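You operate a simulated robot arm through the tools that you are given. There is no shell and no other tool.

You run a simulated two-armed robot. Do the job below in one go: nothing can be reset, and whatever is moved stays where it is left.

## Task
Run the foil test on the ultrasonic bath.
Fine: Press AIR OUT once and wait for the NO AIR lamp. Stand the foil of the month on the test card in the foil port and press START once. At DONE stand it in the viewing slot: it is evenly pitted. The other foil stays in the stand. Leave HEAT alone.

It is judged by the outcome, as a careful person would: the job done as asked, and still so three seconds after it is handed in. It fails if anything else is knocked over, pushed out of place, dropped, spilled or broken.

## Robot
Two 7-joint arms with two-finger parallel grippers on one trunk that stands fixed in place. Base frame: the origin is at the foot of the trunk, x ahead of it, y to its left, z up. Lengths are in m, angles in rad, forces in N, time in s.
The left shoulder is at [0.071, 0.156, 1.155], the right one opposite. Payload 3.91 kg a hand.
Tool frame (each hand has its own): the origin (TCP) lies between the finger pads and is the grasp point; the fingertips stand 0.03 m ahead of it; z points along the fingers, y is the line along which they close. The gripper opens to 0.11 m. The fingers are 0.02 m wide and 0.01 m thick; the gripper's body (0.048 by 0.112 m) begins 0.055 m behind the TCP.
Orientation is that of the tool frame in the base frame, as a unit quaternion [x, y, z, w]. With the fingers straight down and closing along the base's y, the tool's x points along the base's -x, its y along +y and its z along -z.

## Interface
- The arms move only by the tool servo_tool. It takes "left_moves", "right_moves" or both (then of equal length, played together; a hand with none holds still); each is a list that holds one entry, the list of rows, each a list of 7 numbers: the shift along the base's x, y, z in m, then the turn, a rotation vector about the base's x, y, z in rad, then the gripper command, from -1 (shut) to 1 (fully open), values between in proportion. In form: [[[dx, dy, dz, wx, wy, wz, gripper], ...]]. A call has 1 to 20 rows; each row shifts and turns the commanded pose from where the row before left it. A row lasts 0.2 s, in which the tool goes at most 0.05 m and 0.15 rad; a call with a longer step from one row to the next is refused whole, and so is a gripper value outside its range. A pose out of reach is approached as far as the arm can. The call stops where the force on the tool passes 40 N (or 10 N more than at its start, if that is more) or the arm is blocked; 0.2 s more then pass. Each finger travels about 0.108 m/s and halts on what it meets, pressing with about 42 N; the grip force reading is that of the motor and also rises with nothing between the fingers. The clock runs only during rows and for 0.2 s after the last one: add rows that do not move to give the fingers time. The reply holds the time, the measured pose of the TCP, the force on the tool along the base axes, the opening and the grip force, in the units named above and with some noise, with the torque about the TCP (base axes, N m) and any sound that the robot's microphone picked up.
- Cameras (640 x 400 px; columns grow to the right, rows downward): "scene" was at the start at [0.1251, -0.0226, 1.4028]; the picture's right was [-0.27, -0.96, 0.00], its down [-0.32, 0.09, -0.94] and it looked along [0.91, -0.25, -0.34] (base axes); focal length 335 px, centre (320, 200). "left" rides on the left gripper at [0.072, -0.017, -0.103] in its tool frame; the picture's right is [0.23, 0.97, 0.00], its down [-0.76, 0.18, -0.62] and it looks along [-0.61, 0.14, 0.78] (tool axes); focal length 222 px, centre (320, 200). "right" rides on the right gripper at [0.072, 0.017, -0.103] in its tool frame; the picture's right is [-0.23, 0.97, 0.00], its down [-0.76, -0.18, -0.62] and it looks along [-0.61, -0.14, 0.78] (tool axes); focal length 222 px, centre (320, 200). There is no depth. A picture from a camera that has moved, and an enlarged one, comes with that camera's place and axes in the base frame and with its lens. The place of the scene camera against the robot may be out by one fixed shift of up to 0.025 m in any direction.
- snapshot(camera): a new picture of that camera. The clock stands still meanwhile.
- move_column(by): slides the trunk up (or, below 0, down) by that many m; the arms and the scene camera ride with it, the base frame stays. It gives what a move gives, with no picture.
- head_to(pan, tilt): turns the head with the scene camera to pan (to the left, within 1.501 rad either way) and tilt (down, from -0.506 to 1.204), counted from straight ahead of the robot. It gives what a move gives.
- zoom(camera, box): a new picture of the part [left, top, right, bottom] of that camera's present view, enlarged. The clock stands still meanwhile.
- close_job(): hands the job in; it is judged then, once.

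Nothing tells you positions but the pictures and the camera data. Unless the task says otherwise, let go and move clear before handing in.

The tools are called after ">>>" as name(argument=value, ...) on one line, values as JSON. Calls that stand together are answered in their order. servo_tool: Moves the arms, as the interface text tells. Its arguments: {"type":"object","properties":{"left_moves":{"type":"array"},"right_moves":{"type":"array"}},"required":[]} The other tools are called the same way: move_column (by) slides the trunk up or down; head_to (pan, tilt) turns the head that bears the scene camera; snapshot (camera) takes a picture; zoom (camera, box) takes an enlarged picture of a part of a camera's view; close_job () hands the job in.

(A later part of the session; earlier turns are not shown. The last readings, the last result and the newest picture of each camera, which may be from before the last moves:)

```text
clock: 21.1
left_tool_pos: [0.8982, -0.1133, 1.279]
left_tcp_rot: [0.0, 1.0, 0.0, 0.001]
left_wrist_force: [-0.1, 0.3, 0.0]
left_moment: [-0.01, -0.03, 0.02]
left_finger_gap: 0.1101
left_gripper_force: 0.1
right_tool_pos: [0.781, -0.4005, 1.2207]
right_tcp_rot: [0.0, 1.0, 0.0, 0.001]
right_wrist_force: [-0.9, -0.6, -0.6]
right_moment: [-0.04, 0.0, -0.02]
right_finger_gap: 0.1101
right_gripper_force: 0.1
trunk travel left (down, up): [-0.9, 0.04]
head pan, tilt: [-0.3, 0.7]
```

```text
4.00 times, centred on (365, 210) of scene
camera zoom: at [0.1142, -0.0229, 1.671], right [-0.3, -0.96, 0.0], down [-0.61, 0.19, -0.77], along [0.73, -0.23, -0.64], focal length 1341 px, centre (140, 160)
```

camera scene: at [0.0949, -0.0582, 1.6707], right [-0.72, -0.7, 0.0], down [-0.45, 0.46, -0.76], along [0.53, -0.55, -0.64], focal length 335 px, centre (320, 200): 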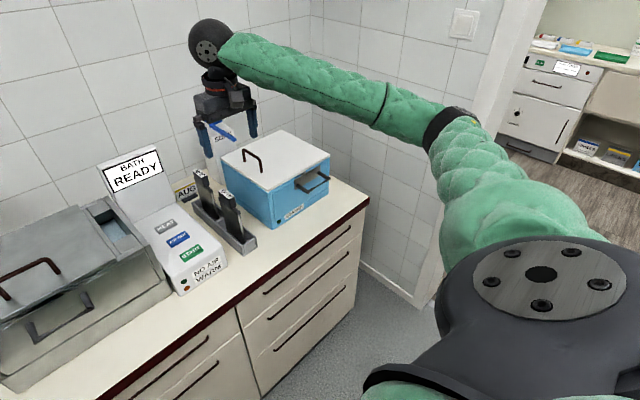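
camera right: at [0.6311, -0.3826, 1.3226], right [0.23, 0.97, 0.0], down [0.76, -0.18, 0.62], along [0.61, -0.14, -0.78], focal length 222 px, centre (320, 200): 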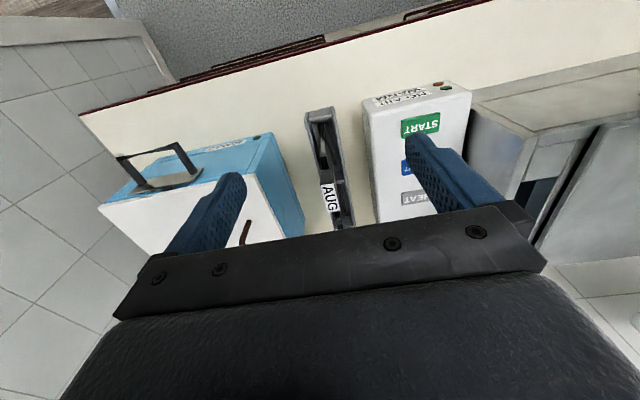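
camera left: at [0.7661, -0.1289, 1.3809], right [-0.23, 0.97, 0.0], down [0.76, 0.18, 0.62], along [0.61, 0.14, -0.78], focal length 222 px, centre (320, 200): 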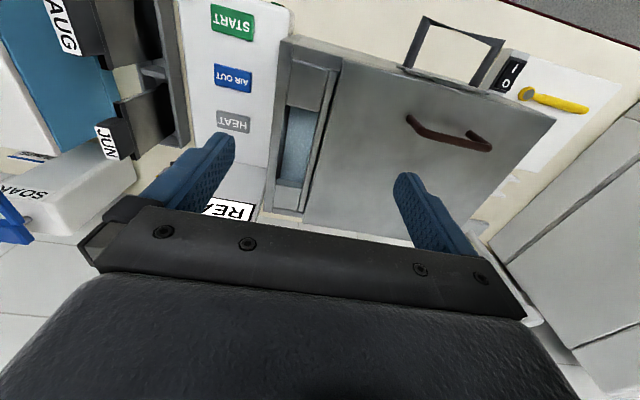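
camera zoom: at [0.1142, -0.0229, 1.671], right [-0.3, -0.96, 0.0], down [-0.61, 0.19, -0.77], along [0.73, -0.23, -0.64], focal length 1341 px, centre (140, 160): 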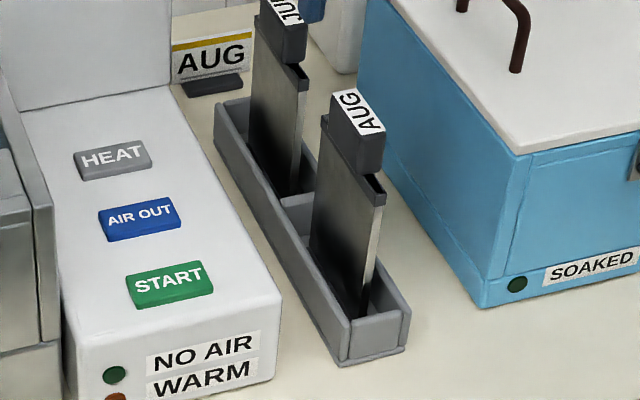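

The foil is a thin plate in a clip bar topped by the handle, so it must be set down truly vertical; gripping flat across its thin faces will ensure that. Buttons triangulate to START (0.797,-0.253), AIR OUT (0.871,-0.253), HEAT (0.945,-0.253), all near z 0.963. Before pressing anything, I test that the left hand can reach the slot with fingers turned 90°.

>>> servo_tool(left_moves=[[[0.0047, 0.0453, 0, 0, 0, 0.1428, 1], [0.0047, 0.0453, 0, 0, 0, 0.1428, 1], [0.0047, 0.0453, 0, 0, 0, 0.1428, 1], [0.0047, 0.0453, 0, 0, 0, 0.1428, 1], [0.0047, 0.0453, 0, 0, 0, 0.1428, 1], [0.0047, 0.0453, 0, 0, 0, 0.1428, 1], [0.0047, 0.0453, 0, 0, 0, 0.1428, 1], [0.0047, 0.0453, 0, 0, 0, 0.1428, 1], [0.0047, 0.0453, 0, 0, 0, 0.1428, 1], [0.0047, 0.0453, 0, 0, 0, 0.1428, 1], [0.0047, 0.0453, 0, 0, 0, 0.1428, 1], [0.009, 0.001, -0.02, 0, 0, 0, 1], [0.009, 0.001, -0.02, 0, 0, 0, 1], [0.009, 0.001, -0.02, 0, 0, 0, 1], [0.009, 0.001, -0.02, 0, 0, 0, 1], [0.009, 0.001, -0.02, 0, 0, 0, 1], [0, 0, 0, 0, 0, 0, 1], [0, 0, 0, 0, 0, 0, 1]]])

>>> snapshot(camera="left")

>>> head_to(pan=0.3, tilt=0.6)

>>> snapshot(camera="scene")

```text
clock: 24.9
left_tool_pos: [0.9959, 0.3915, 1.1783]
left_tcp_rot: [0.707, -0.707, 0.0, 0.0]
left_wrist_force: [-0.3, 0.3, -0.5]
left_moment: [-0.01, 0.0, -0.01]
left_finger_gap: 0.1098
left_gripper_force: 0.0
right_tool_pos: [0.782, -0.4011, 1.2201]
right_tcp_rot: [-0.001, 1.0, 0.0, 0.0]
right_wrist_force: [0.6, -0.1, 0.2]
right_moment: [0.0, -0.04, -0.01]
right_finger_gap: 0.1097
right_gripper_force: 0.1
trunk travel left (down, up): [-0.9, 0.04]
head pan, tilt: [-0.3, 0.7]
```

```text
taken
camera left: at [1.0127, 0.317, 1.2819], right [-0.97, -0.23, 0.0], down [-0.18, 0.76, 0.62], along [-0.14, 0.61, -0.78], focal length 222 px, centre (320, 200)
```

left: 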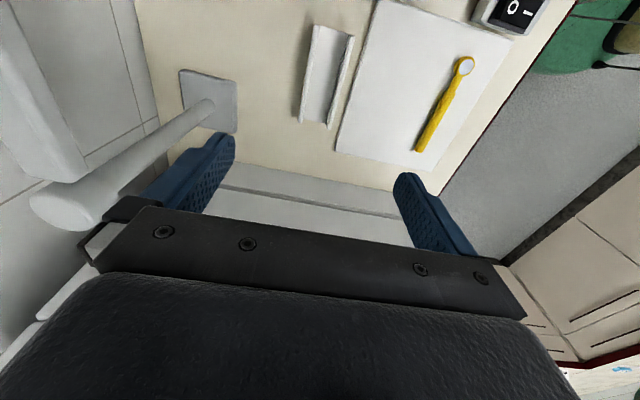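

```text
clock: 25.9
left_tool_pos: [0.9943, 0.3898, 1.1789]
left_tcp_rot: [0.707, -0.707, 0.0, 0.0]
left_wrist_force: [0.0, 0.1, 0.5]
left_moment: [-0.01, 0.0, -0.01]
left_finger_gap: 0.1099
left_gripper_force: 0.0
right_tool_pos: [0.7821, -0.4015, 1.2209]
right_tcp_rot: [-0.001, 1.0, 0.0, 0.001]
right_wrist_force: [0.2, -0.4, -0.5]
right_moment: [-0.01, 0.02, 0.01]
right_finger_gap: 0.1099
right_gripper_force: 0.0
trunk travel left (down, up): [-0.9, 0.04]
head pan, tilt: [0.3, 0.6]
```

```text
taken
camera scene: at [0.12, 0.0286, 1.6793], right [0.29, -0.96, 0.0], down [-0.54, -0.17, -0.82], along [0.79, 0.24, -0.57], focal length 335 px, centre (320, 200)
```

scene: 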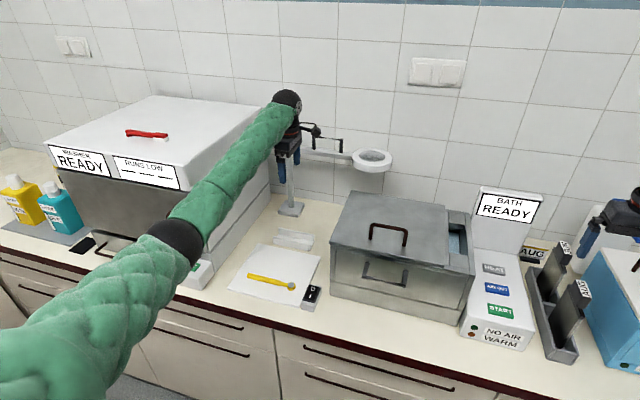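

The left hand reaches above the slot (0.995, 0.39) with fingers closing along x. Let me zoom on the channel from here, to refine its position and floor.

>>> zoom(camera="left", box=[280, 10, 380, 140])

>>> zoom(camera="scene", box=[250, 210, 330, 270])

```text
3.08 times, centred on (330, 75) of left
camera zoom: at [1.0124, 0.3173, 1.2821], right [-0.97, -0.23, 0.0], down [-0.18, 0.76, 0.62], along [-0.14, 0.61, -0.78], focal length 684 px, centre (289, 585)
```

zoom: 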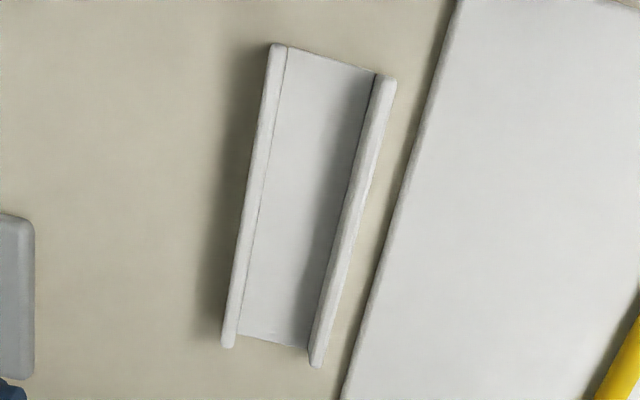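

```text
6.67 times, centred on (290, 240) of scene
camera zoom: at [0.12, 0.0286, 1.6793], right [0.29, -0.96, 0.0], down [-0.54, -0.17, -0.82], along [0.79, 0.24, -0.57], focal length 2235 px, centre (520, -67)
```

zoom: 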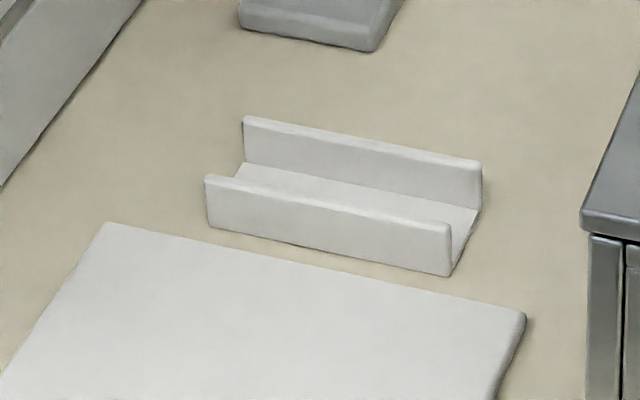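

The channel is plain and centred near x 0.991, y 0.390. Now step 1: I close the right gripper, bring it over AIR OUT (0.871,-0.2525) and stop about 2 cm above the button to check alignment; the left hand rises out of the way.

>>> servo_tool(left_moves=[[[0, 0, 0.03, 0, 0, 0, 1], [0, 0, 0.03, 0, 0, 0, 1], [0, 0, 0.03, 0, 0, 0, 1], [-0.03, 0, 0, 0, 0, 0, 1], [-0.03, 0, 0, 0, 0, 0, 1], [-0.03, 0, 0, 0, 0, 0, 1], [0, 0, 0, 0, 0, 0, 1], [0, 0, 0, 0, 0, 0, 1], [0, 0, 0, 0, 0, 0, 1], [0, 0, 0, 0, 0, 0, 1]]], right_moves=[[[0.0223, 0.0371, 0, 0, 0, 0, -1], [0.0223, 0.0371, 0, 0, 0, 0, -1], [0.0223, 0.0371, 0, 0, 0, 0, -1], [0.0223, 0.0371, 0, 0, 0, 0, -1], [0, 0, -0.0415, 0, 0, 0, -1], [0, 0, -0.0415, 0, 0, 0, -1], [0, 0, -0.0415, 0, 0, 0, -1], [0, 0, -0.0415, 0, 0, 0, -1], [0, 0, -0.0315, 0, 0, 0, -1], [0, 0, 0, 0, 0, 0, -1]]])

>>> snapshot(camera="right")

>>> head_to(pan=-0.3, tilt=0.7)

>>> zoom(camera="scene", box=[260, 90, 420, 250])

```text
clock: 28.1
left_tool_pos: [0.9083, 0.3919, 1.267]
left_tcp_rot: [0.707, -0.707, 0.0, 0.0]
left_wrist_force: [0.0, 0.2, 0.2]
left_moment: [0.02, 0.01, 0.01]
left_finger_gap: 0.1098
left_gripper_force: 0.0
right_tool_pos: [0.8698, -0.2513, 1.0224]
right_tcp_rot: [0.0, 1.0, -0.001, -0.001]
right_wrist_force: [0.0, 0.3, -0.2]
right_moment: [0.0, -0.02, 0.01]
right_finger_gap: 0.0
right_gripper_force: 37.9
trunk travel left (down, up): [-0.9, 0.04]
head pan, tilt: [0.3, 0.6]
```

```text
taken
camera right: at [0.7989, -0.2348, 1.1258], right [0.23, 0.97, 0.0], down [0.76, -0.18, 0.62], along [0.61, -0.14, -0.78], focal length 222 px, centre (320, 200)
```

right: 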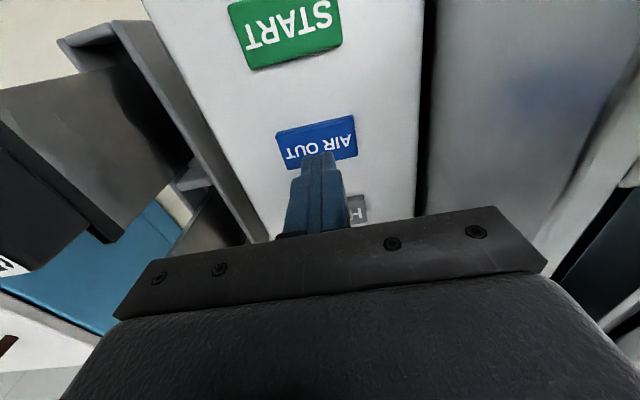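

```text
clock: 29.1
left_tool_pos: [0.9079, 0.3921, 1.2662]
left_tcp_rot: [-0.707, 0.707, 0.0, 0.0]
left_wrist_force: [-0.5, -0.3, 0.2]
left_moment: [0.02, 0.02, 0.0]
left_finger_gap: 0.1099
left_gripper_force: 0.0
right_tool_pos: [0.8705, -0.2529, 1.0232]
right_tcp_rot: [-0.001, 1.0, 0.0, 0.0]
right_wrist_force: [-0.1, 0.2, -0.6]
right_moment: [0.0, -0.01, 0.0]
right_finger_gap: 0.0
right_gripper_force: 38.2
trunk travel left (down, up): [-0.9, 0.04]
head pan, tilt: [-0.3, 0.7]
```

```text
2.50 times, centred on (340, 170) of scene
camera zoom: at [0.117, -0.0221, 1.6707], right [-0.29, -0.96, 0.0], down [-0.62, 0.19, -0.76], along [0.73, -0.23, -0.64], focal length 838 px, centre (270, 275)
```

zoom: 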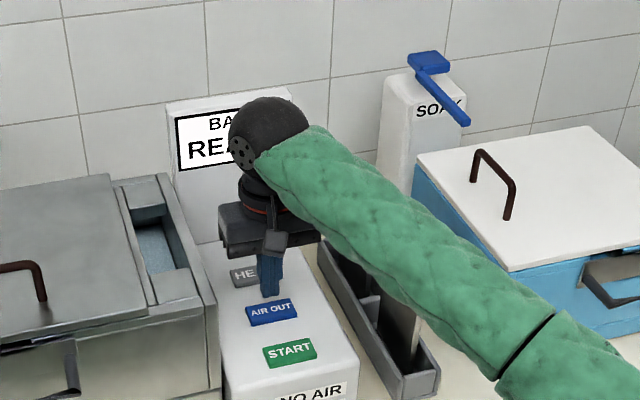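

The closed fingertips are centred over the AIR OUT button with about 2–3 cm to go. I press down slowly in small steps.

>>> servo_tool(right_moves=[[[0, 0, -0.004, 0, 0, 0, -1], [0, 0, -0.004, 0, 0, 0, -1], [0, 0, -0.004, 0, 0, 0, -1], [0, 0, -0.004, 0, 0, 0, -1], [0, 0, -0.004, 0, 0, 0, -1], [0, 0, -0.003, 0, 0, 0, -1], [0, 0, -0.003, 0, 0, 0, -1]]])

>>> zoom(camera="scene", box=[260, 90, 420, 250])

```text
clock: 30.6
left_tool_pos: [0.9085, 0.3912, 1.2671]
left_tcp_rot: [0.707, -0.707, 0.0, 0.0]
left_wrist_force: [0.6, 0.5, 0.0]
left_moment: [-0.01, -0.01, -0.02]
left_finger_gap: 0.1101
left_gripper_force: 0.1
right_tool_pos: [0.8716, -0.2516, 0.9973]
right_tcp_rot: [0.001, 1.0, 0.001, -0.001]
right_wrist_force: [-0.1, 0.2, -0.6]
right_moment: [0.05, 0.03, 0.03]
right_finger_gap: 0.0
right_gripper_force: 38.0
trunk travel left (down, up): [-0.9, 0.04]
head pan, tilt: [-0.3, 0.7]
```

```text
2.50 times, centred on (340, 170) of scene
camera zoom: at [0.1169, -0.0222, 1.6707], right [-0.3, -0.96, 0.0], down [-0.62, 0.19, -0.76], along [0.73, -0.23, -0.64], focal length 838 px, centre (270, 275)
```

zoom: 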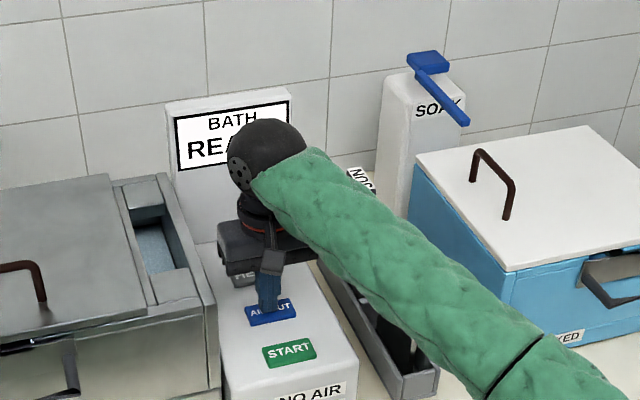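

No contact yet with the tip at about z 0.967; JUN's label hasn't moved. I continue pressing in 2–3 mm steps.

>>> servo_tool(right_moves=[[[0, 0, -0.003, 0, 0, 0, -1], [0, 0, -0.003, 0, 0, 0, -1]]])

>>> snapshot(camera="right")

```text
clock: 31.2
left_tool_pos: [0.908, 0.3908, 1.2688]
left_tcp_rot: [0.707, -0.707, 0.0, 0.0]
left_wrist_force: [0.0, 0.0, -0.8]
left_moment: [0.0, -0.01, -0.02]
left_finger_gap: 0.1101
left_gripper_force: 0.0
right_tool_pos: [0.8707, -0.2516, 0.9907]
right_tcp_rot: [-0.001, 1.0, 0.0, 0.001]
right_wrist_force: [2.5, -0.2, 7.7]
right_moment: [-0.05, -0.12, -0.02]
right_finger_gap: 0.0003
right_gripper_force: 37.1
trunk travel left (down, up): [-0.9, 0.04]
head pan, tilt: [-0.3, 0.7]
heard: click
```

```text
taken
camera right: at [0.799, -0.2337, 1.0952], right [0.23, 0.97, 0.0], down [0.76, -0.18, 0.62], along [0.61, -0.14, -0.78], focal length 222 px, centre (320, 200)
```

right: 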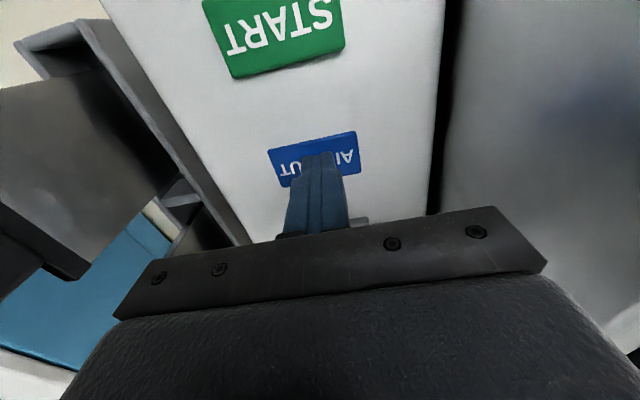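

A click was heard with about 8 N, so AIR OUT is pressed once. I raise the hand straight up and check the display and lamp.

>>> servo_tool(right_moves=[[[0, 0, 0.02, 0, 0, 0, -1], [0, 0, 0.04, 0, 0, 0, -1], [0, 0, 0.04, 0, 0, 0, -1], [0, 0, 0.04, 0, 0, 0, -1], [0, 0, 0.04, 0, 0, 0, -1], [0, 0, 0.04, 0, 0, 0, -1], [-0.04, -0.02, 0.01, 0, 0, 0, -1], [-0.04, -0.02, 0, 0, 0, 0, -1], [-0.04, -0.02, 0, 0, 0, 0, -1], [0, 0, 0, 0, 0, 0, -1]]])

>>> snapshot(camera="scene")

>>> zoom(camera="scene", box=[260, 90, 420, 250])

```text
clock: 33.5
left_tool_pos: [0.9084, 0.3915, 1.2658]
left_tcp_rot: [0.707, -0.707, 0.0, -0.001]
left_wrist_force: [-0.4, 0.1, 0.8]
left_moment: [0.01, -0.01, -0.01]
left_finger_gap: 0.1099
left_gripper_force: 0.0
right_tool_pos: [0.7512, -0.3127, 1.2234]
right_tcp_rot: [0.0, 1.0, 0.0, -0.001]
right_wrist_force: [-0.3, 0.2, -0.9]
right_moment: [-0.02, -0.02, 0.02]
right_finger_gap: 0.0001
right_gripper_force: 38.0
trunk travel left (down, up): [-0.9, 0.04]
head pan, tilt: [-0.3, 0.7]
```

```text
taken
camera scene: at [0.1175, -0.0222, 1.6706], right [-0.3, -0.96, 0.0], down [-0.62, 0.19, -0.76], along [0.73, -0.23, -0.64], focal length 335 px, centre (320, 200)
```

scene: 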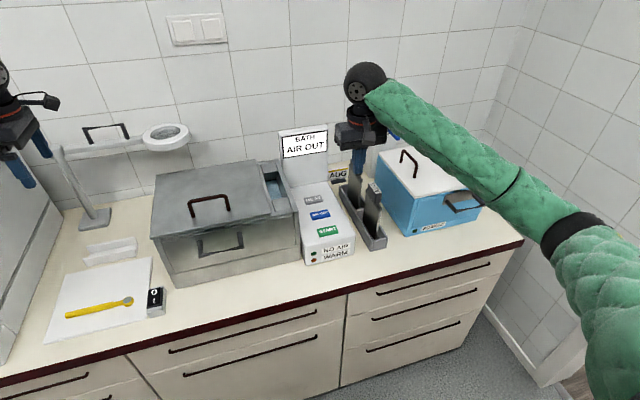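

```text
2.50 times, centred on (340, 170) of scene
camera zoom: at [0.1175, -0.0222, 1.6706], right [-0.3, -0.96, 0.0], down [-0.62, 0.19, -0.76], along [0.73, -0.23, -0.64], focal length 838 px, centre (270, 275)
```

zoom: 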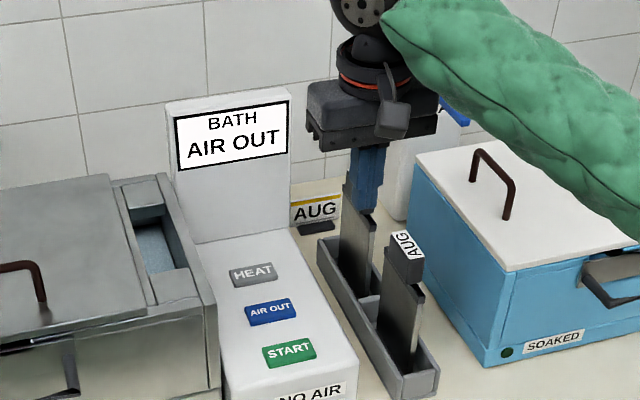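

The display shows AIR OUT running, and the AUG foil is undisturbed. While it runs I bring the right hand over the AUG foil, turned -90° so the fingers will take the handle by its ends (so the fingers also fit inside the narrow port).

>>> servo_tool(right_moves=[[[0.00776, -0.00926, -0.0018, 0, 0, -0.1428, 0.5], [0.00776, -0.00926, -0.0018, 0, 0, -0.1428, 0.5], [0.00776, -0.00926, -0.0018, 0, 0, -0.1428, 0.5], [0.00776, -0.00926, -0.0018, 0, 0, -0.1428, 0.5], [0.00776, -0.00926, -0.0018, 0, 0, -0.1428, 0.5], [0.00776, -0.00926, -0.0018, 0, 0, -0.1428, 0.5], [0.00776, -0.00926, -0.0018, 0, 0, -0.1428, 0.5], [0.00776, -0.00926, -0.0018, 0, 0, -0.1428, 0.5], [0.00776, -0.00926, -0.0018, 0, 0, -0.1428, 0.5], [0.00776, -0.00926, -0.0018, 0, 0, -0.1428, 0.5], [0.00776, -0.00926, -0.0018, 0, 0, -0.1428, 0.5], [0, 0, 0, 0, 0, 0, 0.5], [0, 0, 0, 0, 0, 0, 0.5]]])

>>> snapshot(camera="right")

>>> snapshot(camera="scene")

>>> zoom(camera="scene", box=[260, 120, 420, 280])

```text
clock: 36.2
left_tool_pos: [0.9077, 0.3903, 1.2671]
left_tcp_rot: [-0.707, 0.708, -0.001, 0.0]
left_wrist_force: [-1.5, -0.5, 0.0]
left_moment: [-0.03, 0.03, 0.0]
left_finger_gap: 0.1098
left_gripper_force: 0.0
right_tool_pos: [0.8356, -0.4136, 1.2008]
right_tcp_rot: [0.708, 0.707, 0.0, 0.0]
right_wrist_force: [0.0, 0.3, -0.2]
right_moment: [-0.02, 0.05, 0.03]
right_finger_gap: 0.0825
right_gripper_force: 0.0
trunk travel left (down, up): [-0.9, 0.04]
head pan, tilt: [-0.3, 0.7]
```

```text
taken
camera right: at [0.8538, -0.341, 1.3044], right [0.97, -0.23, 0.0], down [-0.18, -0.76, 0.62], along [-0.14, -0.61, -0.78], focal length 222 px, centre (320, 200)
```

right: 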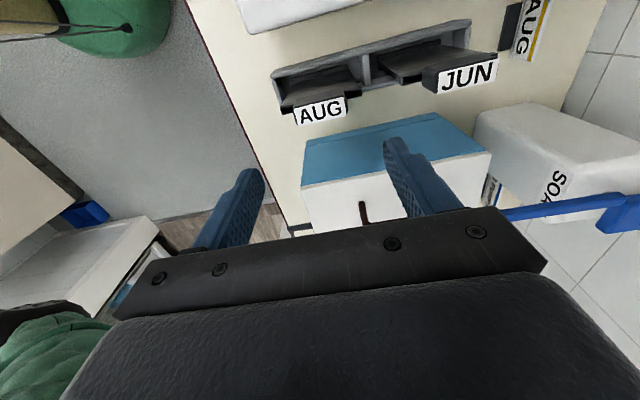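

```text
taken
camera scene: at [0.1168, -0.0225, 1.6707], right [-0.3, -0.96, 0.0], down [-0.62, 0.19, -0.76], along [0.73, -0.23, -0.64], focal length 335 px, centre (320, 200)
```

scene: 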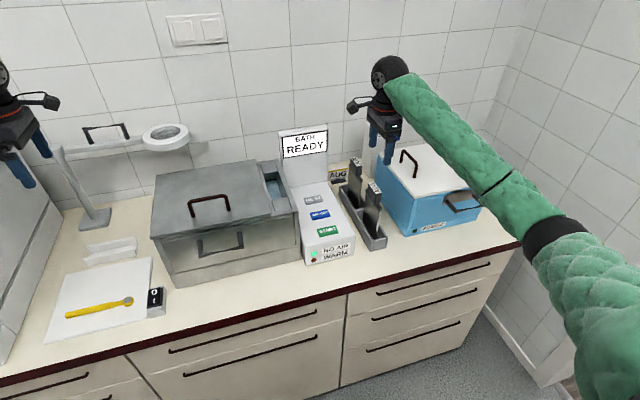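

```text
2.50 times, centred on (340, 200) of scene
camera zoom: at [0.1168, -0.0225, 1.6707], right [-0.3, -0.96, 0.0], down [-0.62, 0.19, -0.76], along [0.73, -0.23, -0.64], focal length 838 px, centre (270, 200)
```

zoom: 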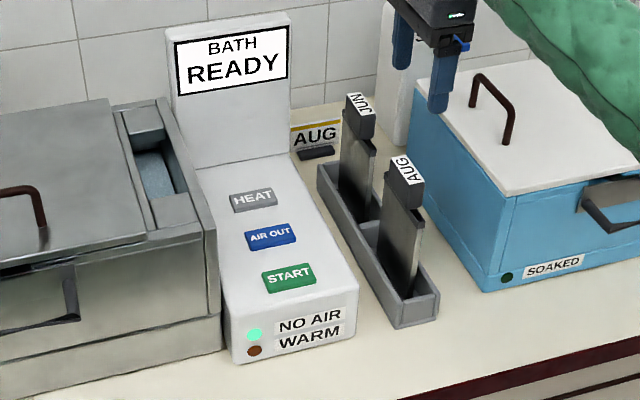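

The NO AIR lamp is lit green and the display says READY. Let me zoom in with the right camera to fix the AUG handle position accurately before descending.

>>> zoom(camera="right", box=[270, 60, 370, 140])

```text
5.00 times, centred on (320, 100) of right
camera zoom: at [0.8538, -0.341, 1.3044], right [0.97, -0.23, 0.0], down [-0.18, -0.76, 0.62], along [-0.14, -0.61, -0.78], focal length 1111 px, centre (320, 700)
```

zoom: 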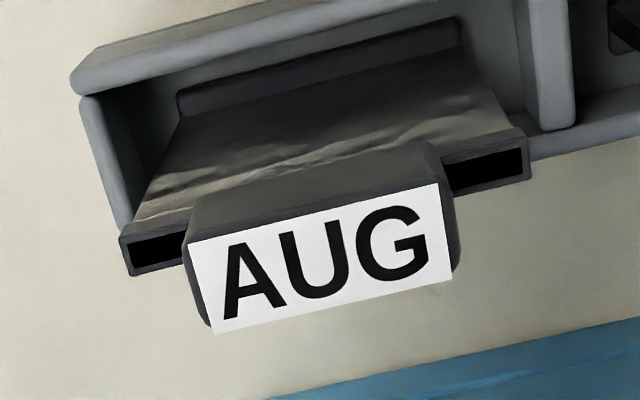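

The handle centre is confirmed at (0.8366, -0.4147), top z 1.06, with the clip bar top near 1.02. I descend so the fingertips stop at about z 1.025, just above the clip bar, without closing yet.

>>> servo_tool(right_moves=[[[0.0009, -0.0014, -0.03, 0, 0, 0, 0.5], [0, 0, -0.03, 0, 0, 0, 0.5], [0, 0, -0.03, 0, 0, 0, 0.5], [0, 0, -0.03, 0, 0, 0, 0.5], [0, 0, -0.015, 0, 0, 0, 0.5], [0, 0, -0.0105, 0, 0, 0, 0.5], [0, 0, 0, 0, 0, 0, 0.5]]])

>>> snapshot(camera="right")

>>> zoom(camera="scene", box=[320, 120, 440, 260])

```text
clock: 37.9
left_tool_pos: [0.9081, 0.3915, 1.268]
left_tcp_rot: [-0.707, 0.707, 0.001, 0.0]
left_wrist_force: [-0.4, -1.2, 0.0]
left_moment: [0.0, 0.0, -0.01]
left_finger_gap: 0.1097
left_gripper_force: 0.1
right_tool_pos: [0.8378, -0.4153, 1.0545]
right_tcp_rot: [0.707, 0.707, -0.001, 0.0]
right_wrist_force: [-0.2, 0.6, -0.3]
right_moment: [-0.02, -0.01, -0.01]
right_finger_gap: 0.0823
right_gripper_force: 0.0
trunk travel left (down, up): [-0.9, 0.04]
head pan, tilt: [-0.3, 0.7]
```

```text
taken
camera right: at [0.8545, -0.3417, 1.1582], right [0.97, -0.23, 0.0], down [-0.18, -0.76, 0.62], along [-0.14, -0.61, -0.78], focal length 222 px, centre (320, 200)
```

right: 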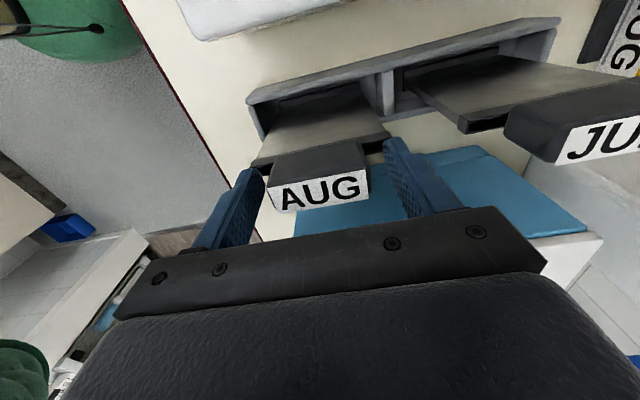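

```text
2.86 times, centred on (380, 190) of scene
camera zoom: at [0.1169, -0.0225, 1.6707], right [-0.3, -0.96, 0.0], down [-0.62, 0.19, -0.76], along [0.73, -0.23, -0.64], focal length 958 px, centre (149, 229)
```

zoom: 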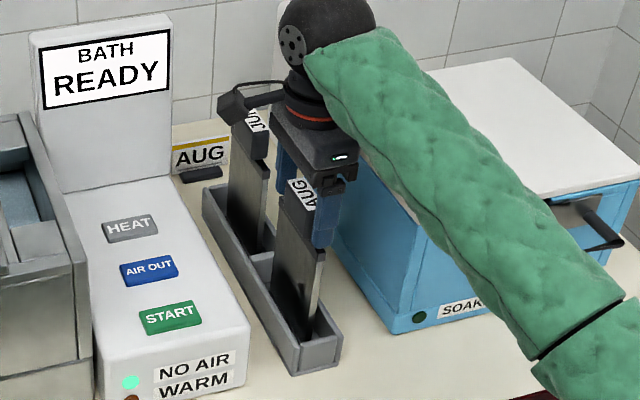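

The fingers straddle the AUG handle ends evenly with clearance. I close the grip.

>>> servo_tool(right_moves=[[[0, 0, 0, 0, 0, 0, -1], [0, 0, 0, 0, 0, 0, -1], [0, 0, 0, 0, 0, 0, -1], [0, 0, 0, 0, 0, 0, -1]]])

>>> snapshot(camera="right")

```text
clock: 38.9
left_tool_pos: [0.909, 0.3922, 1.2679]
left_tcp_rot: [0.707, -0.707, -0.001, 0.0]
left_wrist_force: [-0.2, 0.1, -0.1]
left_moment: [-0.03, 0.0, -0.01]
left_finger_gap: 0.1101
left_gripper_force: 0.0
right_tool_pos: [0.8364, -0.4149, 1.0545]
right_tcp_rot: [0.707, 0.707, 0.0, 0.0]
right_wrist_force: [-0.4, -0.9, -0.3]
right_moment: [-0.02, -0.01, 0.02]
right_finger_gap: 0.0593
right_gripper_force: 41.9
trunk travel left (down, up): [-0.9, 0.04]
head pan, tilt: [-0.3, 0.7]
```

```text
taken
camera right: at [0.8545, -0.3416, 1.1583], right [0.97, -0.23, 0.0], down [-0.18, -0.76, 0.62], along [-0.14, -0.61, -0.78], focal length 222 px, centre (320, 200)
```

right: 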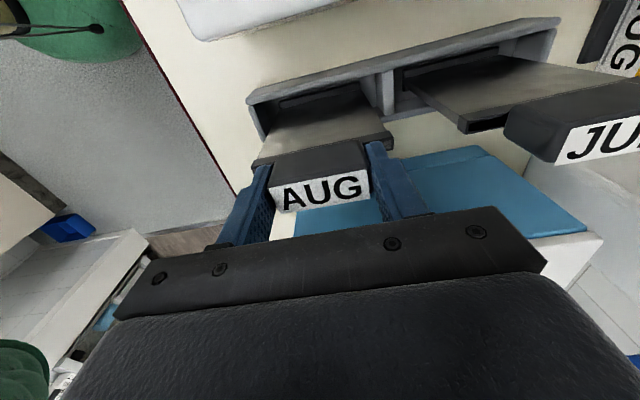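

The gripper holds the handle at 0.059 m with 42 N. I lift straight up so the foil's bottom will clear the bath rim (needs about 0.27 m).

>>> servo_tool(right_moves=[[[0, 0, 0.01, 0, 0, 0, -1], [0, 0, 0.02, 0, 0, 0, -1], [0, 0, 0.03, 0, 0, 0, -1], [0, 0, 0.03, 0, 0, 0, -1], [0, 0, 0.03, 0, 0, 0, -1], [0, 0, 0.03, 0, 0, 0, -1], [0, 0, 0.03, 0, 0, 0, -1], [0, 0, 0.03, 0, 0, 0, -1], [0, 0, 0.03, 0, 0, 0, -1], [0, 0, 0.03, 0, 0, 0, -1], [0, 0, 0.01, 0, 0, 0, -1], [0, 0, 0, 0, 0, 0, -1]]])

>>> snapshot(camera="scene")

>>> zoom(camera="scene", box=[300, 60, 460, 260])

>>> snapshot(camera="right")

```text
clock: 41.5
left_tool_pos: [0.9083, 0.3917, 1.2669]
left_tcp_rot: [-0.707, 0.707, 0.0, 0.0]
left_wrist_force: [-0.2, 0.2, 0.0]
left_moment: [-0.03, 0.02, -0.02]
left_finger_gap: 0.1098
left_gripper_force: 0.0
right_tool_pos: [0.8372, -0.4154, 1.3355]
right_tcp_rot: [0.706, 0.708, -0.001, -0.001]
right_wrist_force: [0.0, -0.5, -0.2]
right_moment: [0.0, 0.01, 0.01]
right_finger_gap: 0.0593
right_gripper_force: 42.7
trunk travel left (down, up): [-0.9, 0.04]
head pan, tilt: [-0.3, 0.7]
```

```text
taken
camera scene: at [0.117, -0.0227, 1.6707], right [-0.3, -0.96, 0.0], down [-0.62, 0.19, -0.76], along [0.73, -0.23, -0.64], focal length 335 px, centre (320, 200)
```

scene: 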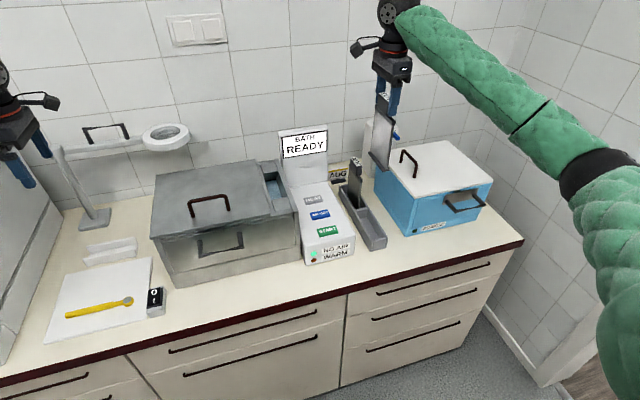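

```text
2.00 times, centred on (380, 160) of scene
camera zoom: at [0.117, -0.0227, 1.6707], right [-0.3, -0.96, 0.0], down [-0.62, 0.19, -0.76], along [0.73, -0.23, -0.64], focal length 670 px, centre (200, 280)
```

zoom: 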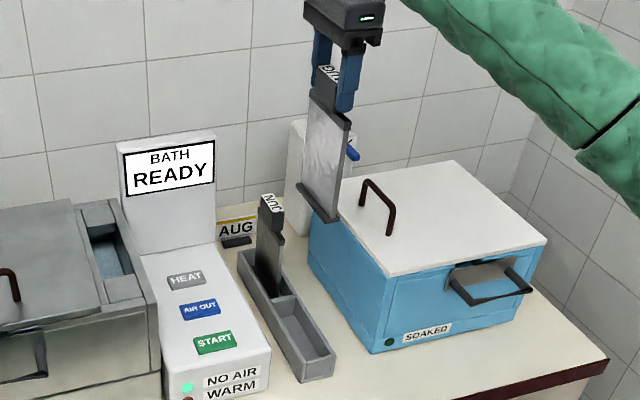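

```text
taken
camera right: at [0.855, -0.342, 1.4392], right [0.97, -0.23, 0.0], down [-0.18, -0.76, 0.62], along [-0.14, -0.61, -0.78], focal length 222 px, centre (320, 200)
```

right: 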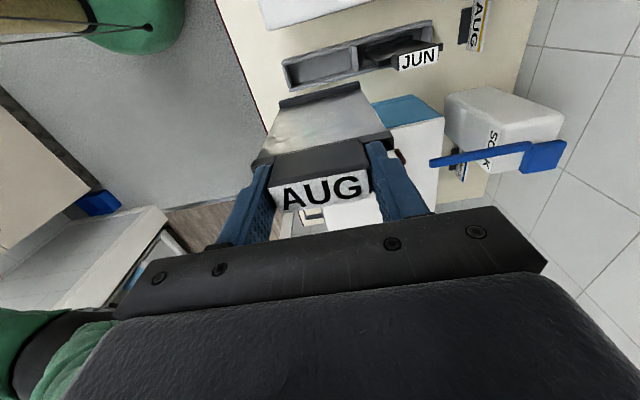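

The AUG foil is lifted cleanly and has a dark foot bar at the bottom; JUN is untouched. I zoom in to see the foot's thickness and the foil's overall height.

>>> zoom(camera="scene", box=[360, 80, 420, 180])

>>> zoom(camera="right", box=[230, 60, 420, 220])

>>> snapshot(camera="left")

```text
4.00 times, centred on (390, 130) of scene
camera zoom: at [0.117, -0.0227, 1.6707], right [-0.3, -0.96, 0.0], down [-0.62, 0.19, -0.76], along [0.73, -0.23, -0.64], focal length 1341 px, centre (40, 480)
```

zoom: 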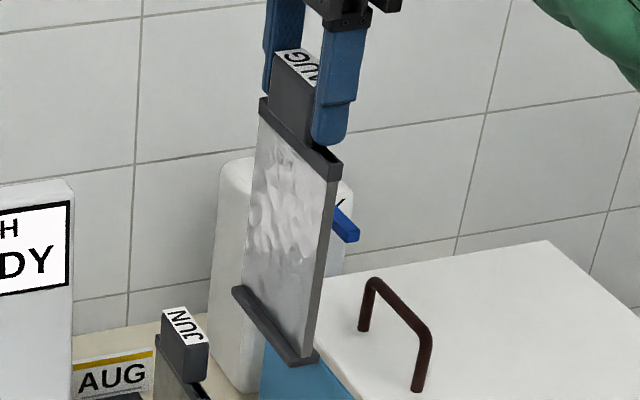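

```text
2.50 times, centred on (325, 140) of right
camera zoom: at [0.855, -0.342, 1.4392], right [0.97, -0.23, 0.0], down [-0.18, -0.76, 0.62], along [-0.14, -0.61, -0.78], focal length 555 px, centre (308, 350)
```

zoom: 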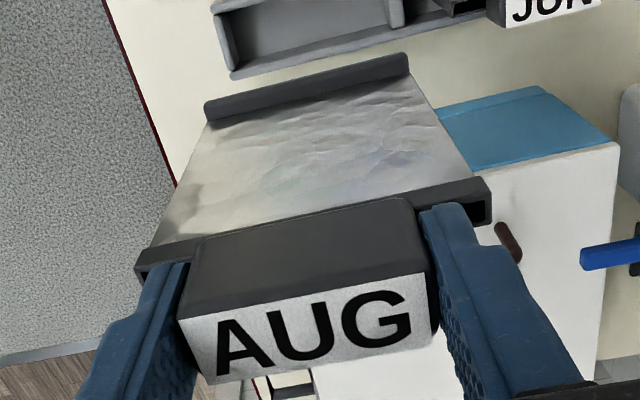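

```text
taken
camera left: at [0.9254, 0.3181, 1.3705], right [-0.97, -0.23, 0.0], down [-0.18, 0.76, 0.62], along [-0.14, 0.61, -0.78], focal length 222 px, centre (320, 200)
```

left: 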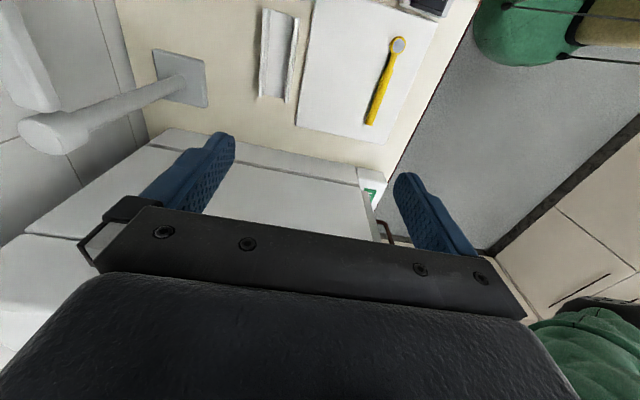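

The foil has a foot bar (about 0.098 x 0.02 m), so it can stand on its own. With the right hand waiting, I use the left camera once more over the port to fix its far edge and centre precisely.

>>> servo_tool(left_moves=[[[0.0016, -0.0464, 0.0012, 0, 0, -0.1428, 1], [0.0016, -0.0464, 0.0012, 0, 0, -0.1428, 1], [0.0016, -0.0464, 0.0012, 0, 0, -0.1428, 1], [0.0016, -0.0464, 0.0012, 0, 0, -0.1428, 1], [0.0016, -0.0464, 0.0012, 0, 0, -0.1428, 1], [0.0016, -0.0464, 0.0012, 0, 0, -0.1428, 1], [0.0016, -0.0464, 0.0012, 0, 0, -0.1428, 1], [0.0016, -0.0464, 0.0012, 0, 0, -0.1428, 1], [0.0016, -0.0464, 0.0012, 0, 0, -0.1428, 1], [0.0016, -0.0464, 0.0012, 0, 0, -0.1428, 1], [0.0016, -0.0464, 0.0012, 0, 0, -0.1428, 1], [0, 0, 0, 0, 0, 0, 1], [0, 0, 0, 0, 0, 0, 1]]])

>>> zoom(camera="left", box=[240, 20, 370, 200])

>>> snapshot(camera="left")

```text
clock: 44.2
left_tool_pos: [0.9215, -0.119, 1.2818]
left_tcp_rot: [0.0, 1.0, 0.0, 0.0]
left_wrist_force: [0.4, 1.0, 0.3]
left_moment: [0.0, 0.02, 0.02]
left_finger_gap: 0.1098
left_gripper_force: 0.1
right_tool_pos: [0.8382, -0.4152, 1.3346]
right_tcp_rot: [0.707, 0.707, 0.0, 0.0]
right_wrist_force: [1.1, -0.7, -0.5]
right_moment: [-0.01, 0.01, 0.0]
right_finger_gap: 0.0591
right_gripper_force: 41.4
trunk travel left (down, up): [-0.9, 0.04]
head pan, tilt: [-0.3, 0.7]
```

```text
2.22 times, centred on (305, 110) of left
camera zoom: at [0.8487, -0.1368, 1.385], right [-0.23, 0.97, 0.0], down [0.76, 0.18, 0.62], along [0.61, 0.14, -0.78], focal length 494 px, centre (353, 400)
```

zoom: 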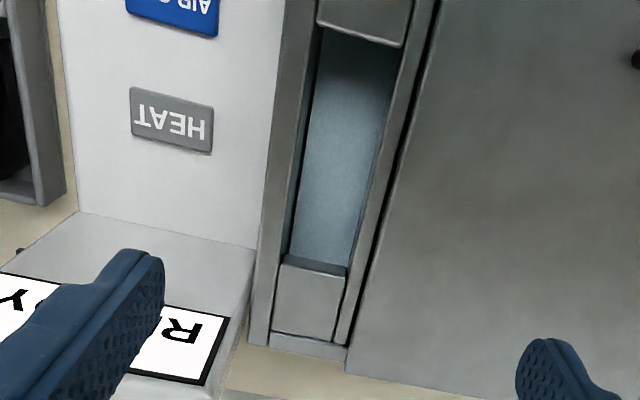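

```text
taken
camera left: at [0.8487, -0.1368, 1.385], right [-0.23, 0.97, 0.0], down [0.76, 0.18, 0.62], along [0.61, 0.14, -0.78], focal length 222 px, centre (320, 200)
```

left: 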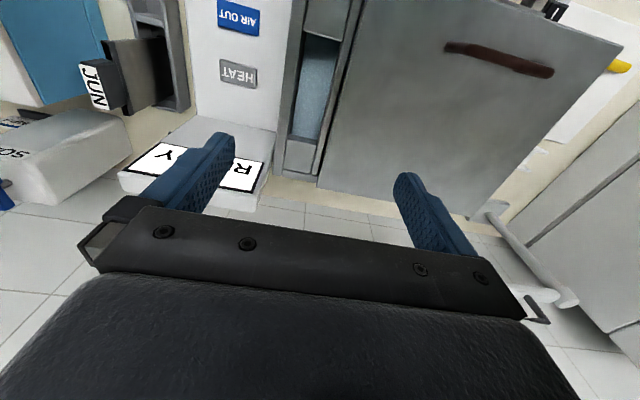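

Port confirmed: x 0.860–0.986, y -0.152 to -0.109, centre (0.923, -0.1306), rim z 1.079. I move the left hand away, then carry the foil with the right hand over the port at a safe height.

>>> servo_tool(left_moves=[[[-0.0078, 0.0411, 0.0067, 0, 0, 0, 1], [-0.0078, 0.0411, 0.0067, 0, 0, 0, 1], [-0.0078, 0.0411, 0.0067, 0, 0, 0, 1], [-0.0078, 0.0411, 0.0067, 0, 0, 0, 1], [-0.0078, 0.0411, 0.0067, 0, 0, 0, 1], [-0.0078, 0.0411, 0.0067, 0, 0, 0, 1], [-0.0078, 0.0411, 0.0067, 0, 0, 0, 1], [-0.0078, 0.0411, 0.0067, 0, 0, 0, 1], [-0.0078, 0.0411, 0.0067, 0, 0, 0, 1], [0, 0, 0, 0, 0, 0, 1], [0, 0, 0, 0, 0, 0, 1], [0, 0, 0, 0, 0, 0, 1], [0, 0, 0, 0, 0, 0, 1], [0, 0, 0, 0, 0, 0, 1], [0, 0, 0, 0, 0, 0, 1]]], right_moves=[[[0, 0, 0, 0, 0, 0, -1], [0, 0, 0, 0, 0, 0, -1], [0, 0, 0, 0, 0, 0, -1], [0, 0, 0, 0, 0, 0, -1], [0.01, 0.015, 0, 0, 0, 0, -1], [0.01, 0.03, 0, 0, 0, 0, -1], [0.01, 0.035, 0, 0, 0, 0, -1], [0.01, 0.035, 0, 0, 0, 0, -1], [0.01, 0.035, 0, 0, 0, 0, -1], [0.01, 0.035, 0, 0, 0, 0, -1], [0.01, 0.035, 0, 0, 0, 0, -1], [0.01, 0.035, 0, 0, 0, 0, -1], [0.0058, 0.0291, 0, 0, 0, 0, -1], [0, 0, 0, 0, 0, 0, -1], [0, 0, 0, 0, 0, 0, -1]]])

>>> snapshot(camera="scene")

>>> snapshot(camera="right")

>>> snapshot(camera="left")

```text
clock: 47.5
left_tool_pos: [0.8527, 0.2508, 1.3409]
left_tcp_rot: [0.0, 1.0, 0.0, 0.0]
left_wrist_force: [0.2, 0.1, 0.4]
left_moment: [-0.05, 0.04, -0.01]
left_finger_gap: 0.1096
left_gripper_force: 0.0
right_tool_pos: [0.9234, -0.1327, 1.3376]
right_tcp_rot: [0.707, 0.707, -0.001, 0.0]
right_wrist_force: [-0.3, 0.1, -1.7]
right_moment: [-0.02, 0.0, 0.0]
right_finger_gap: 0.059
right_gripper_force: 41.7
trunk travel left (down, up): [-0.9, 0.04]
head pan, tilt: [-0.3, 0.7]
```

```text
taken
camera scene: at [0.1168, -0.0218, 1.6707], right [-0.3, -0.96, 0.0], down [-0.62, 0.19, -0.76], along [0.73, -0.23, -0.64], focal length 335 px, centre (320, 200)
```

scene: 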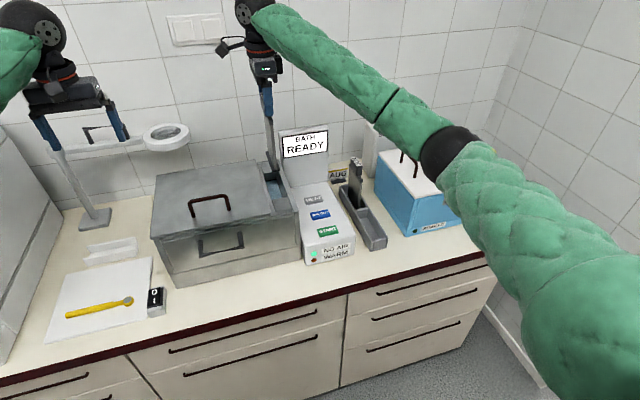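

```text
taken
camera right: at [0.941, -0.0574, 1.4404], right [0.97, -0.23, 0.0], down [-0.18, -0.76, 0.62], along [-0.14, -0.61, -0.78], focal length 222 px, centre (320, 200)
```

right: 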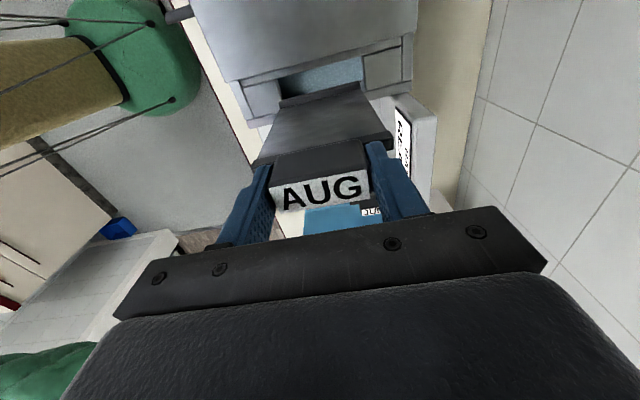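

```text
taken
camera left: at [0.7802, 0.2332, 1.4446], right [-0.23, 0.97, 0.0], down [0.76, 0.18, 0.62], along [0.61, 0.14, -0.78], focal length 222 px, centre (320, 200)
```

left: 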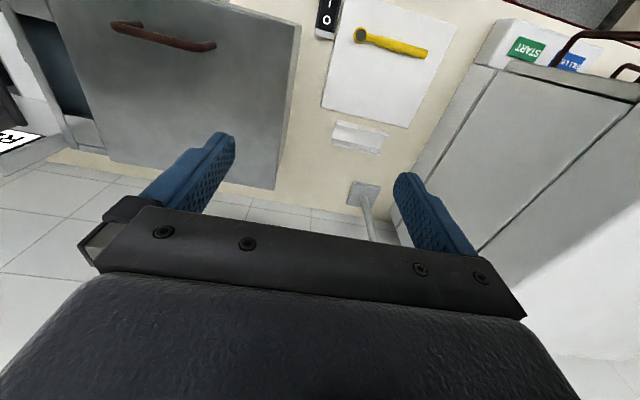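

The foil hangs over the port. I zoom in to verify alignment of the foot with the opening before lowering.

>>> zoom(camera="right", box=[230, 30, 420, 150])

>>> zoom(camera="scene", box=[230, 60, 330, 240])

```text
3.33 times, centred on (325, 90) of right
camera zoom: at [0.941, -0.0574, 1.4404], right [0.97, -0.23, 0.0], down [-0.18, -0.76, 0.62], along [-0.14, -0.61, -0.78], focal length 740 px, centre (303, 567)
```

zoom: 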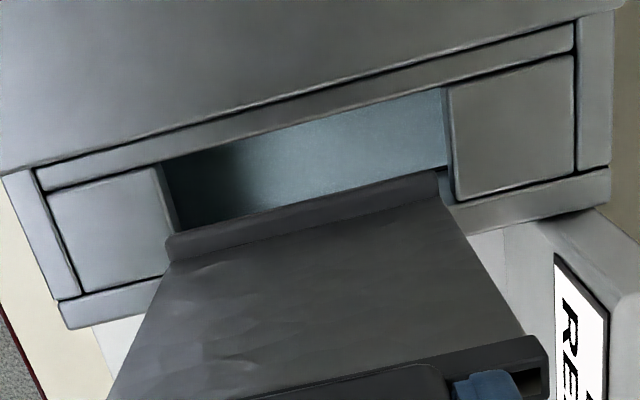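

```text
2.22 times, centred on (280, 150) of scene
camera zoom: at [0.1168, -0.0218, 1.6707], right [-0.3, -0.96, 0.0], down [-0.62, 0.19, -0.76], along [0.73, -0.23, -0.64], focal length 745 px, centre (409, 311)
```

zoom: 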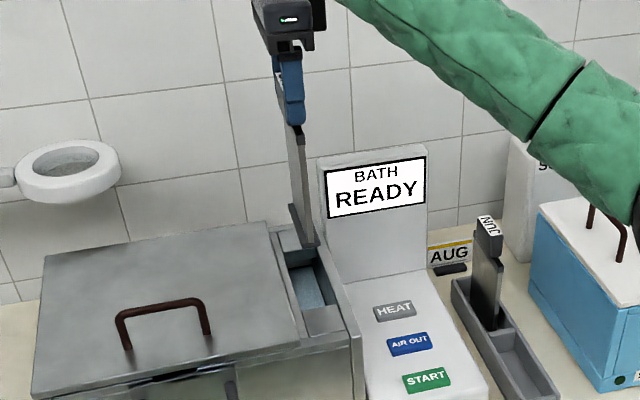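

The foot is centred in the opening (x 0.873–0.975 inside 0.861–0.987). I lower the foil slowly into the port.

>>> servo_tool(right_moves=[[[0.0005, 0, -0.02, 0, 0, 0, -1], [0, 0, -0.02, 0, 0, 0, -1], [0, 0, -0.02, 0, 0, 0, -1], [0, 0, -0.015, 0, 0, 0, -1], [0, 0, -0.015, 0, 0, 0, -1], [0, 0, -0.015, 0, 0, 0, -1], [0, 0, -0.015, 0, 0, 0, -1], [0, 0, -0.015, 0, 0, 0, -1], [0, 0, 0, 0, 0, 0, -1]]])

>>> zoom(camera="right", box=[230, 30, 420, 220])

>>> zoom(camera="scene", box=[230, 100, 330, 240])

```text
clock: 49.5
left_tool_pos: [0.8528, 0.2501, 1.342]
left_tcp_rot: [-0.001, 1.0, 0.001, 0.0]
left_wrist_force: [-0.5, 0.3, -0.3]
left_moment: [-0.02, -0.03, -0.02]
left_finger_gap: 0.1098
left_gripper_force: 0.1
right_tool_pos: [0.9236, -0.1298, 1.2015]
right_tcp_rot: [0.707, 0.707, -0.001, 0.0]
right_wrist_force: [-1.4, 0.0, -0.4]
right_moment: [-0.01, 0.03, -0.02]
right_finger_gap: 0.0593
right_gripper_force: 41.7
trunk travel left (down, up): [-0.9, 0.04]
head pan, tilt: [-0.3, 0.7]
```

```text
2.11 times, centred on (325, 125) of right
camera zoom: at [0.9408, -0.0573, 1.3046], right [0.97, -0.23, 0.0], down [-0.18, -0.76, 0.62], along [-0.14, -0.61, -0.78], focal length 468 px, centre (310, 358)
```

zoom: 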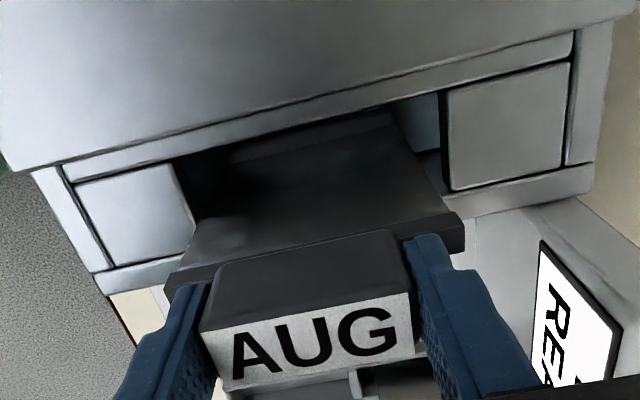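

```text
2.86 times, centred on (280, 170) of scene
camera zoom: at [0.1168, -0.0224, 1.6707], right [-0.3, -0.96, 0.0], down [-0.62, 0.19, -0.76], along [0.73, -0.23, -0.64], focal length 958 px, centre (434, 286)
```

zoom: 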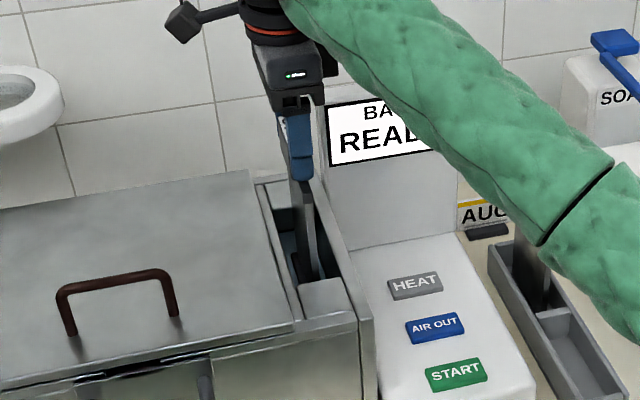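

The foil slides in without contact. I continue lowering in 1 cm steps, watching the force.

>>> servo_tool(right_moves=[[[0, 0, -0.01, 0, 0, 0, -1], [0, 0, -0.01, 0, 0, 0, -1], [0, 0, -0.01, 0, 0, 0, -1], [0, 0, -0.01, 0, 0, 0, -1], [0, 0, -0.01, 0, 0, 0, -1], [0, 0, -0.01, 0, 0, 0, -1], [0, 0, 0, 0, 0, 0, -1]]])

>>> snapshot(camera="right")

```text
clock: 51.0
left_tool_pos: [0.8532, 0.2493, 1.3412]
left_tcp_rot: [-0.001, 1.0, 0.0, 0.0]
left_wrist_force: [0.0, 0.6, -0.4]
left_moment: [0.0, 0.0, -0.03]
left_finger_gap: 0.11
left_gripper_force: 0.1
right_tool_pos: [0.924, -0.1323, 1.1411]
right_tcp_rot: [0.707, 0.707, 0.001, -0.001]
right_wrist_force: [0.1, -0.8, -1.4]
right_moment: [0.01, 0.0, -0.03]
right_finger_gap: 0.0592
right_gripper_force: 42.3
trunk travel left (down, up): [-0.9, 0.04]
head pan, tilt: [-0.3, 0.7]
```

```text
taken
camera right: at [0.9415, -0.0583, 1.2445], right [0.97, -0.23, 0.0], down [-0.18, -0.76, 0.62], along [-0.14, -0.61, -0.78], focal length 222 px, centre (320, 200)
```

right: 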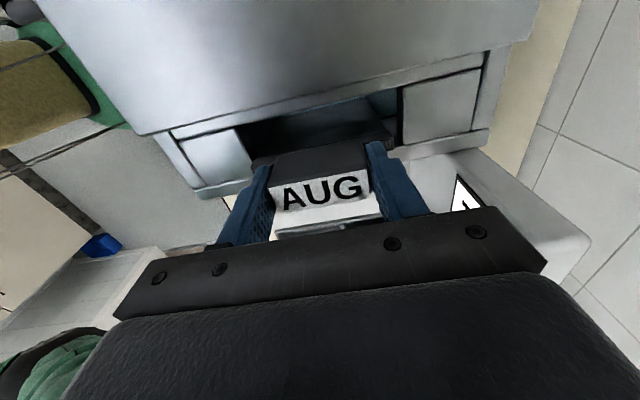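

>>> servo_tool(right_moves=[[[0, 0, -0.005, 0, 0, 0, -1], [0, 0, -0.005, 0, 0, 0, -1], [0, 0, -0.005, 0, 0, 0, -1], [0, 0, -0.005, 0, 0, 0, -1], [0, 0, 0, 0, 0, 0, -1]]])

```text
clock: 52.2
left_tool_pos: [0.8529, 0.2508, 1.3419]
left_tcp_rot: [-0.001, 1.0, 0.001, 0.001]
left_wrist_force: [-0.8, -0.2, -0.2]
left_moment: [-0.03, 0.0, -0.01]
left_finger_gap: 0.11
left_gripper_force: 0.0
right_tool_pos: [0.9239, -0.1308, 1.1219]
right_tcp_rot: [0.707, 0.707, 0.001, 0.0]
right_wrist_force: [1.2, -0.2, 7.6]
right_moment: [-0.03, 0.01, -0.02]
right_finger_gap: 0.0593
right_gripper_force: 41.3
trunk travel left (down, up): [-0.9, 0.04]
head pan, tilt: [-0.3, 0.7]
```

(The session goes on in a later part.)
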